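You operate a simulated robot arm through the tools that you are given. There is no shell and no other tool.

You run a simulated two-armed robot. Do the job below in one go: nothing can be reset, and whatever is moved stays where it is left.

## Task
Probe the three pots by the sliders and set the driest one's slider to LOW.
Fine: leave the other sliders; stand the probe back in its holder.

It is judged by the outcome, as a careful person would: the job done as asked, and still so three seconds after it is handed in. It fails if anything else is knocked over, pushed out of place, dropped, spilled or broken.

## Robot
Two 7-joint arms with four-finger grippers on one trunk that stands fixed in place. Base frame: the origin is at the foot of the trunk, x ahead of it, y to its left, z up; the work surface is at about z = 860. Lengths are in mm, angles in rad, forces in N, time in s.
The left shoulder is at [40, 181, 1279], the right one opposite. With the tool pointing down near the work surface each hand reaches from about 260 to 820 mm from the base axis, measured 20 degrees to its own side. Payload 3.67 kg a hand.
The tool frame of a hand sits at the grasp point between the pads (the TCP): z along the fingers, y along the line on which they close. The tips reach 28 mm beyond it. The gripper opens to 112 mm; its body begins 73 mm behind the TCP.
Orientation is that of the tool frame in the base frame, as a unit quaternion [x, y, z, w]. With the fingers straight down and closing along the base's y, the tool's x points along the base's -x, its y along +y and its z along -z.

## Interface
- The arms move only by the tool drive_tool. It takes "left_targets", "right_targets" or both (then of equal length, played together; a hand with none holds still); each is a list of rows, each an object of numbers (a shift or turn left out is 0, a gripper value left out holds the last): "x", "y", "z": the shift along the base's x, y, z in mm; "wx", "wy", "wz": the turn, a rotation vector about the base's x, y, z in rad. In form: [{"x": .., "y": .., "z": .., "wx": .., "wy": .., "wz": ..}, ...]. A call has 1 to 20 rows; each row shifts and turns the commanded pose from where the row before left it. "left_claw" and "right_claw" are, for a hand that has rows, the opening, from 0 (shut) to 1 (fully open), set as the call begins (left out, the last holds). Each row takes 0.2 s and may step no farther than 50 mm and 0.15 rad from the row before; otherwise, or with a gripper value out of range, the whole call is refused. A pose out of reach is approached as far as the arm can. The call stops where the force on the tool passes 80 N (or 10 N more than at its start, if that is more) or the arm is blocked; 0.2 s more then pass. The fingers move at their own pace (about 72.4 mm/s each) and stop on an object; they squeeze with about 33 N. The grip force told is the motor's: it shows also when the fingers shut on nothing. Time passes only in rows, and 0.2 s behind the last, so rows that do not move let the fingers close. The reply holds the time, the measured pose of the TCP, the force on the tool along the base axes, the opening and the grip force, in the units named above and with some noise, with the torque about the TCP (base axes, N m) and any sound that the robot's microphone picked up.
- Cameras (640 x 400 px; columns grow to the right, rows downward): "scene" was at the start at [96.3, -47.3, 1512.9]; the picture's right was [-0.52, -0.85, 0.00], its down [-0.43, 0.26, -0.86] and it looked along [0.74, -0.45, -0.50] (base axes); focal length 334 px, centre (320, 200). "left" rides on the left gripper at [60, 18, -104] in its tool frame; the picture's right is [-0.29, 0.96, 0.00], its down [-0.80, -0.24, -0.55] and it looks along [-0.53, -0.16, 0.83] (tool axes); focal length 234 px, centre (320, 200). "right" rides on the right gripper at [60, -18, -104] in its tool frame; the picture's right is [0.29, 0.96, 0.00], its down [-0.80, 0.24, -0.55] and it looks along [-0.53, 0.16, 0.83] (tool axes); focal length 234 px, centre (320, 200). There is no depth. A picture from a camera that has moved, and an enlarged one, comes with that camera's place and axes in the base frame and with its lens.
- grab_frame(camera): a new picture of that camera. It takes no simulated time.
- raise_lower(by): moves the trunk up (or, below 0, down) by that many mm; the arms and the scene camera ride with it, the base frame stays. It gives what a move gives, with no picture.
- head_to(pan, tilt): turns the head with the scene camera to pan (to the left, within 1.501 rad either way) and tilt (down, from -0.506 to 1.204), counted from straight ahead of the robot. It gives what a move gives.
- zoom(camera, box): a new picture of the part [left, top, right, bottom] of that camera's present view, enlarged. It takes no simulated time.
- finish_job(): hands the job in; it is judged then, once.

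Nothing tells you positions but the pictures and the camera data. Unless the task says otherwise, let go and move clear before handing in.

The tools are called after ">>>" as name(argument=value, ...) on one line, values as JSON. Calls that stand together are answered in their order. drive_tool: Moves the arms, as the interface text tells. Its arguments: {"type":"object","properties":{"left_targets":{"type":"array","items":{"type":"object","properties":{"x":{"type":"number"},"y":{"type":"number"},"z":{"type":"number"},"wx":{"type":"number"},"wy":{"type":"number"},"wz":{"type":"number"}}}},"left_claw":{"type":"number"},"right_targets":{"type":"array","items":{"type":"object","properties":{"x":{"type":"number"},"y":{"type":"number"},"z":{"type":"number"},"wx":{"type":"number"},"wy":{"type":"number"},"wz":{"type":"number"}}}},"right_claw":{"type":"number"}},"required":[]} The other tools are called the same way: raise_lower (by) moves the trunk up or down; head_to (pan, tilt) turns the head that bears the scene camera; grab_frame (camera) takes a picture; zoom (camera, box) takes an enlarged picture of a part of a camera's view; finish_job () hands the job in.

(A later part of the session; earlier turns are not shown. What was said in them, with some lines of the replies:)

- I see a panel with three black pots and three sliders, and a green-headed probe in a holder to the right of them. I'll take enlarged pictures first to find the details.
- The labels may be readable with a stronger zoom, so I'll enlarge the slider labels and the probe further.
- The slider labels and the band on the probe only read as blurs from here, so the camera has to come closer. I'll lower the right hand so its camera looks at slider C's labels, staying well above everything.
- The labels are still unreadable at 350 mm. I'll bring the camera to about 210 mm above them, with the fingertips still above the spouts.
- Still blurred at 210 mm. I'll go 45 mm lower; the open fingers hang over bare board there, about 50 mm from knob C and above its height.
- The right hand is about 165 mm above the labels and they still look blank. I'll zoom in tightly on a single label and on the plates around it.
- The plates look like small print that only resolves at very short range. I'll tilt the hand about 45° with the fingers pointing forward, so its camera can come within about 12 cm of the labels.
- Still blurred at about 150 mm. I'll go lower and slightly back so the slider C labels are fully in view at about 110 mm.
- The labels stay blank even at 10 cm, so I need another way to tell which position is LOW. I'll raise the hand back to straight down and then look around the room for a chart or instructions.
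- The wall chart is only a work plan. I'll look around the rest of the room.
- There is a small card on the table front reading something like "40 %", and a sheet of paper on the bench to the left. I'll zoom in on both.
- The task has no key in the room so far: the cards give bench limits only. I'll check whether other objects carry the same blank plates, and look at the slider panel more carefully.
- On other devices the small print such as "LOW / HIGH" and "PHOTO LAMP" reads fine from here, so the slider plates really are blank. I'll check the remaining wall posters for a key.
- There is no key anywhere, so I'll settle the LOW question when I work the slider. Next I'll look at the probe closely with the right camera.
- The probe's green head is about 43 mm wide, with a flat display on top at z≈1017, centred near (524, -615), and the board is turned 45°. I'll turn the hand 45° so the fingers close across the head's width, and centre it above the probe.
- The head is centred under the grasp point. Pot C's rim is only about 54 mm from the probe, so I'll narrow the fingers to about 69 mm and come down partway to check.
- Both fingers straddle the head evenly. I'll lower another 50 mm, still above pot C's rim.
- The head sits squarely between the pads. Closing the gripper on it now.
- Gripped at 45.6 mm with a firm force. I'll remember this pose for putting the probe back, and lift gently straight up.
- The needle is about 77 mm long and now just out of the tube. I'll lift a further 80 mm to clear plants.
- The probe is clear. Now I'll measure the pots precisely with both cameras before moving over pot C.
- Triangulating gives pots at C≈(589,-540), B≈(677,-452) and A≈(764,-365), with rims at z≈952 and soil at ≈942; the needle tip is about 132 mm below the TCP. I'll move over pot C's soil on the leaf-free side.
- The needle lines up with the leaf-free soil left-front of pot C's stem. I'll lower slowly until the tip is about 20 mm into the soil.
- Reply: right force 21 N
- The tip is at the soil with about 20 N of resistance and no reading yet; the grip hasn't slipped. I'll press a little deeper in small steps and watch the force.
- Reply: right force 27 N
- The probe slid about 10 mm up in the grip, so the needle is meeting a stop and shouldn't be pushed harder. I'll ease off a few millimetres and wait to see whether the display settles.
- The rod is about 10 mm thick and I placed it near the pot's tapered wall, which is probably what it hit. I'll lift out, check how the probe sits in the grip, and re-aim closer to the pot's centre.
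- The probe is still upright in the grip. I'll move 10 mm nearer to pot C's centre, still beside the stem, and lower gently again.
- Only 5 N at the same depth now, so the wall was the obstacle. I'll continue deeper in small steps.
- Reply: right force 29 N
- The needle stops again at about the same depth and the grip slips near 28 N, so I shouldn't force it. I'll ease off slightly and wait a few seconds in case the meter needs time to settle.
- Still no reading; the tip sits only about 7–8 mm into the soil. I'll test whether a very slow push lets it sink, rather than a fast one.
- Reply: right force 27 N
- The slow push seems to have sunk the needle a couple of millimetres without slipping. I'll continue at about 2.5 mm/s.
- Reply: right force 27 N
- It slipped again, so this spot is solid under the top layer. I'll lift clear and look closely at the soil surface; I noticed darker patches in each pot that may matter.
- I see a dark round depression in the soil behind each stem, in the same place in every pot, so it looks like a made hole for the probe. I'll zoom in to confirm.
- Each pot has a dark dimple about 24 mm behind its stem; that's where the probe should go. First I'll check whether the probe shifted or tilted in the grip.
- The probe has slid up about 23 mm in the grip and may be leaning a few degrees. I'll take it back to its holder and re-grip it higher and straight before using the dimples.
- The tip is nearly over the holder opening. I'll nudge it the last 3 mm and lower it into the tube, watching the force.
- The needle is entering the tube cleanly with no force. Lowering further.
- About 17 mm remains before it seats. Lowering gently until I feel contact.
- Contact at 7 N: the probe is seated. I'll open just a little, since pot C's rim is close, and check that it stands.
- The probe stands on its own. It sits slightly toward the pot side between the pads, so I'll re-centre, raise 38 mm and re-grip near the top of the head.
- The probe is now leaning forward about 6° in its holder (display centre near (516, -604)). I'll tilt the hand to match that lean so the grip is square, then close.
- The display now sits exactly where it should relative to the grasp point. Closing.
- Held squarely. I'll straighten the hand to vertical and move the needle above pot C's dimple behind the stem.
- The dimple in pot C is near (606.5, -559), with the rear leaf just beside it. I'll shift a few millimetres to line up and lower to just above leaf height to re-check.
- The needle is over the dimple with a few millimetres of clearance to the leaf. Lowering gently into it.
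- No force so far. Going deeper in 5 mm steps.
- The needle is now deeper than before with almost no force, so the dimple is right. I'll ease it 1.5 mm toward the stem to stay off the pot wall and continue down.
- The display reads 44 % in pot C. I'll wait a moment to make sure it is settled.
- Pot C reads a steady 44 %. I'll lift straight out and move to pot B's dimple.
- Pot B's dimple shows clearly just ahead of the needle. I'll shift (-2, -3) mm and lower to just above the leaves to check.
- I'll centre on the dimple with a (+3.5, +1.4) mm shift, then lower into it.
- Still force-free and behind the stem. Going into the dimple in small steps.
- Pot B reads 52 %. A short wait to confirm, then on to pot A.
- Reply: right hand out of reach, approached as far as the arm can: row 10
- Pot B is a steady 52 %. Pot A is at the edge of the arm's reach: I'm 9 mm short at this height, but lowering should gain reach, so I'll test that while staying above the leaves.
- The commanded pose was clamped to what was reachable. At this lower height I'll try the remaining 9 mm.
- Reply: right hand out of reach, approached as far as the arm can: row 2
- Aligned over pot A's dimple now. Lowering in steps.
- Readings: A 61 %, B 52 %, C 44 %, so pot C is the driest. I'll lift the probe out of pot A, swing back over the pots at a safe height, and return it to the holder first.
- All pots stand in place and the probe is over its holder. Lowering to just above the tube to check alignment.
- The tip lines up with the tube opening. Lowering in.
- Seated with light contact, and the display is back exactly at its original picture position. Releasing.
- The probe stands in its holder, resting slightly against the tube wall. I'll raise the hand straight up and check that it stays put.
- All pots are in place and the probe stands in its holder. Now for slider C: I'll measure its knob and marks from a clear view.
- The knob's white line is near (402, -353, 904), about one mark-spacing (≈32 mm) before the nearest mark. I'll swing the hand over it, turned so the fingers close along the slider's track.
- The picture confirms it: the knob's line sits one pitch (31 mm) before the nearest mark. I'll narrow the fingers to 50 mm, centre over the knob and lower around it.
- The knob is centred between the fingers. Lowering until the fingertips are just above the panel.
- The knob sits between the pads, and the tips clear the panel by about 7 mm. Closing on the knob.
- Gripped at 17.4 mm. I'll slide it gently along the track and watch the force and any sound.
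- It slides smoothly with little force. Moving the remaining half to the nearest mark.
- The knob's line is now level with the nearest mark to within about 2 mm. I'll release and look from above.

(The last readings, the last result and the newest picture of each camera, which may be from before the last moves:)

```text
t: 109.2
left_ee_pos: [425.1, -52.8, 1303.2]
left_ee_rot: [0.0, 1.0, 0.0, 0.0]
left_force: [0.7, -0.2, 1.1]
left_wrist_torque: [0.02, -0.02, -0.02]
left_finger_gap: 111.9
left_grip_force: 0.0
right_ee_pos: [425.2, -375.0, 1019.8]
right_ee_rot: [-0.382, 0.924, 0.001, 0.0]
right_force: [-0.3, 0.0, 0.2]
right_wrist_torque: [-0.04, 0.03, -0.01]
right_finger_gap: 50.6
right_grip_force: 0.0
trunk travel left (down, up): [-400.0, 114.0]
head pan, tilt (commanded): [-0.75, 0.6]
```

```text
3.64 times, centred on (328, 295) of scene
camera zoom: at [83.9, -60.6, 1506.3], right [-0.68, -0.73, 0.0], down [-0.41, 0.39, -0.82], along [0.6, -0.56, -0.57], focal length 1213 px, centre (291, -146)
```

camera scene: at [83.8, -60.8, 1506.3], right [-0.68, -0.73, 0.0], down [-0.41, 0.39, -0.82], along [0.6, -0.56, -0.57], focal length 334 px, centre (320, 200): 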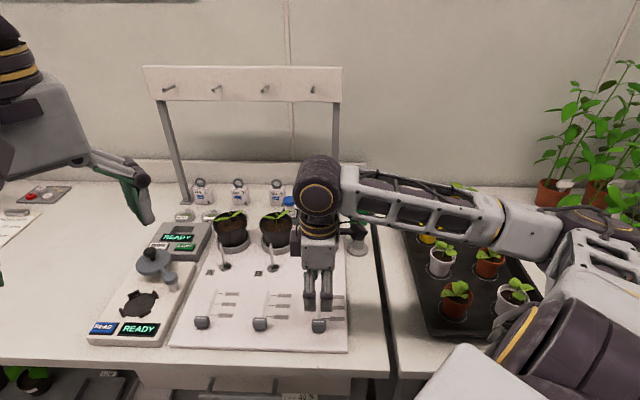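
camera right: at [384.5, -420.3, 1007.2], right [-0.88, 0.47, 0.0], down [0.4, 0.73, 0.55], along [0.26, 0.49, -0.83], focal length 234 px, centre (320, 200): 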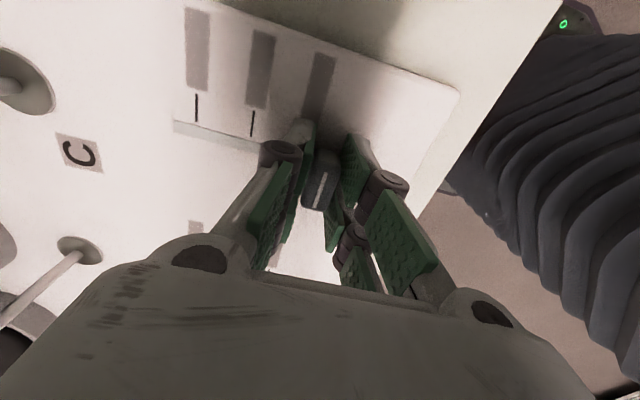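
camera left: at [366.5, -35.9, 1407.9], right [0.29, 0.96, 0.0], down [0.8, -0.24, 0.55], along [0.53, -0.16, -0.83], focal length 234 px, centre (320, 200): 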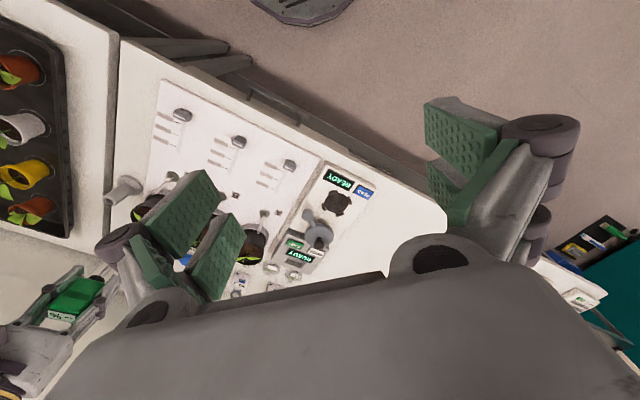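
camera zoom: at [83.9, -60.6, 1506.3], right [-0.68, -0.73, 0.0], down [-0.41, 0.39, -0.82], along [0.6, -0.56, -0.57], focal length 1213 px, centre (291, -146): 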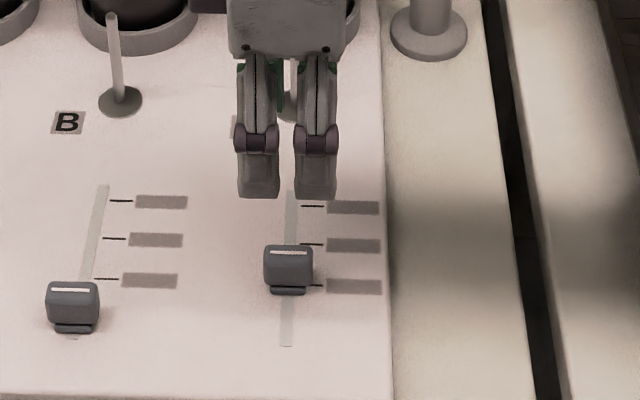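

The knob sits on the nearest mark. I'll move the hand away, check the spout and panel, and look for any response.

>>> drive_tool(right_targets=[{"x": -15, "y": -10, "z": 35}, {"x": -15, "y": -15, "z": 40}, {"x": -10, "y": -20, "z": 40}, {"x": -10, "y": -25, "z": 40, "wz": -0.14}, {"x": 0, "y": -25, "z": 30, "wz": -0.14}, {"x": 0, "y": -25, "z": 30, "wz": -0.14}, {"x": 0, "y": -25, "z": 20, "wz": -0.14}, {"x": 0, "y": -20, "z": 0, "wz": -0.14}], right_claw=0.45)

>>> grab_frame(camera="scene")

>>> zoom(camera="scene", box=[180, 270, 350, 350])

>>> zoom(camera="scene", box=[280, 190, 390, 290])

```text
t: 111.0
left_ee_pos: [427.4, -53.3, 1303.5]
left_ee_rot: [-0.002, 1.0, -0.001, 0.0]
left_force: [0.0, 0.1, 0.2]
left_wrist_torque: [-0.01, -0.02, 0.0]
left_finger_gap: 112.2
left_grip_force: 0.0
right_ee_pos: [374.5, -541.1, 1253.8]
right_ee_rot: [-0.042, 0.999, 0.001, 0.0]
right_force: [0.3, 0.1, -0.2]
right_wrist_torque: [-0.03, 0.0, 0.0]
right_finger_gap: 50.3
right_grip_force: 0.2
trunk travel left (down, up): [-400.0, 114.0]
head pan, tilt (commanded): [-0.75, 0.6]
```

```text
taken
camera scene: at [84.0, -61.0, 1506.3], right [-0.68, -0.73, 0.0], down [-0.41, 0.39, -0.82], along [0.6, -0.56, -0.57], focal length 334 px, centre (320, 200)
```

scene: 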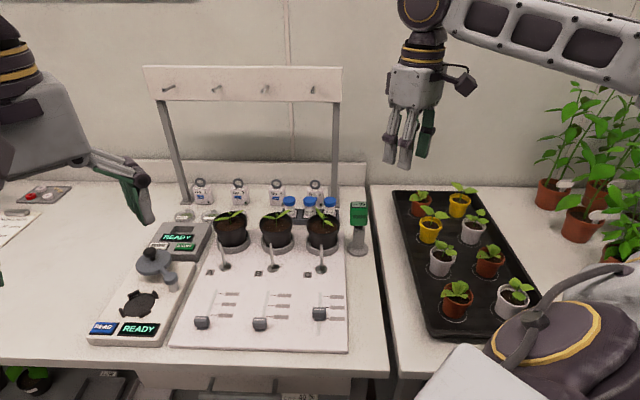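

```text
3.76 times, centred on (265, 310) of scene
camera zoom: at [84.0, -61.0, 1506.3], right [-0.68, -0.73, 0.0], down [-0.41, 0.39, -0.82], along [0.6, -0.56, -0.57], focal length 1256 px, centre (527, -214)
```

zoom: 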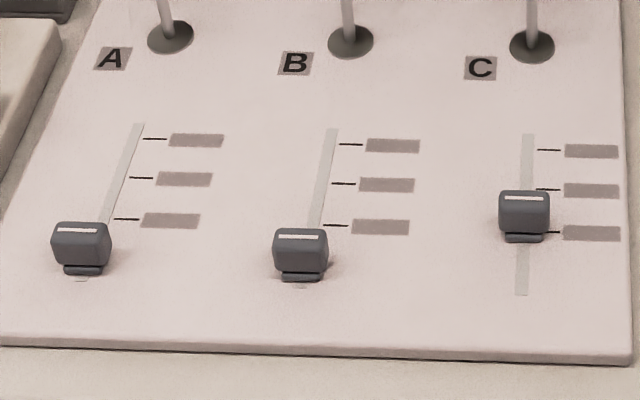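

```text
4.00 times, centred on (335, 240) of scene
camera zoom: at [84.0, -61.0, 1506.3], right [-0.68, -0.73, 0.0], down [-0.41, 0.39, -0.82], along [0.6, -0.56, -0.57], focal length 1334 px, centre (260, 40)
```

zoom: 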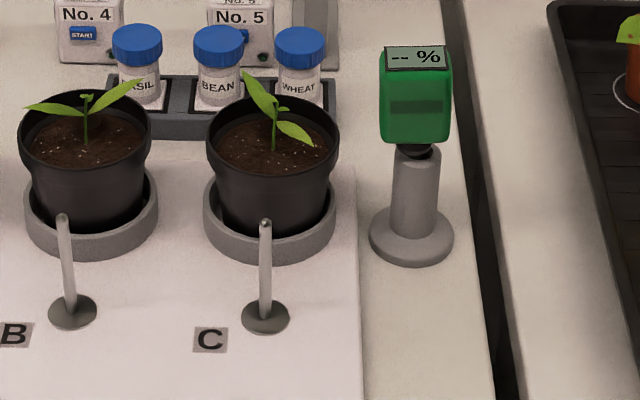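

Slider C is on the first mark above its rest end, and A and B haven't moved. The probe stands in its holder, all the pots are upright, and both hands are empty and clear. The mark labels are blank, so I took the mark nearest the off end as LOW, with settings rising away from it. I'm handing the job in.

>>> finish_job()

```text
The job is handed in.
```

I probed all three pots and set slider C, the driest pot's slider, to what I took to be LOW. I couldn't confirm that mark, because the label plates beside the sliders are blank.

| Pot | Reading |
|---|---|
| A | 61 % |
| B | 52 % |
| C | 44 % (driest) |

- **Slider C:** it sits on the first of the three marks from the rest end, to within about 2 mm. I assumed the settings rise from the rest end, so the first mark is LOW. I found no chart or key in the room, and nothing visible or audible changed when I moved the slider.
- **Other sliders:** A and B were not touched.
- **Probe:** it is back in its holder, leaning a few degrees against the tube wall. It stayed put after I let go.
- **Pot C:** my first attempts pressed the needle into solid soil, and the pot shifted by about 1–2 mm. Each pot has a soft dimple behind the stem, and all three readings were taken there.

Nothing was knocked over or dropped, and both hands are empty and clear.
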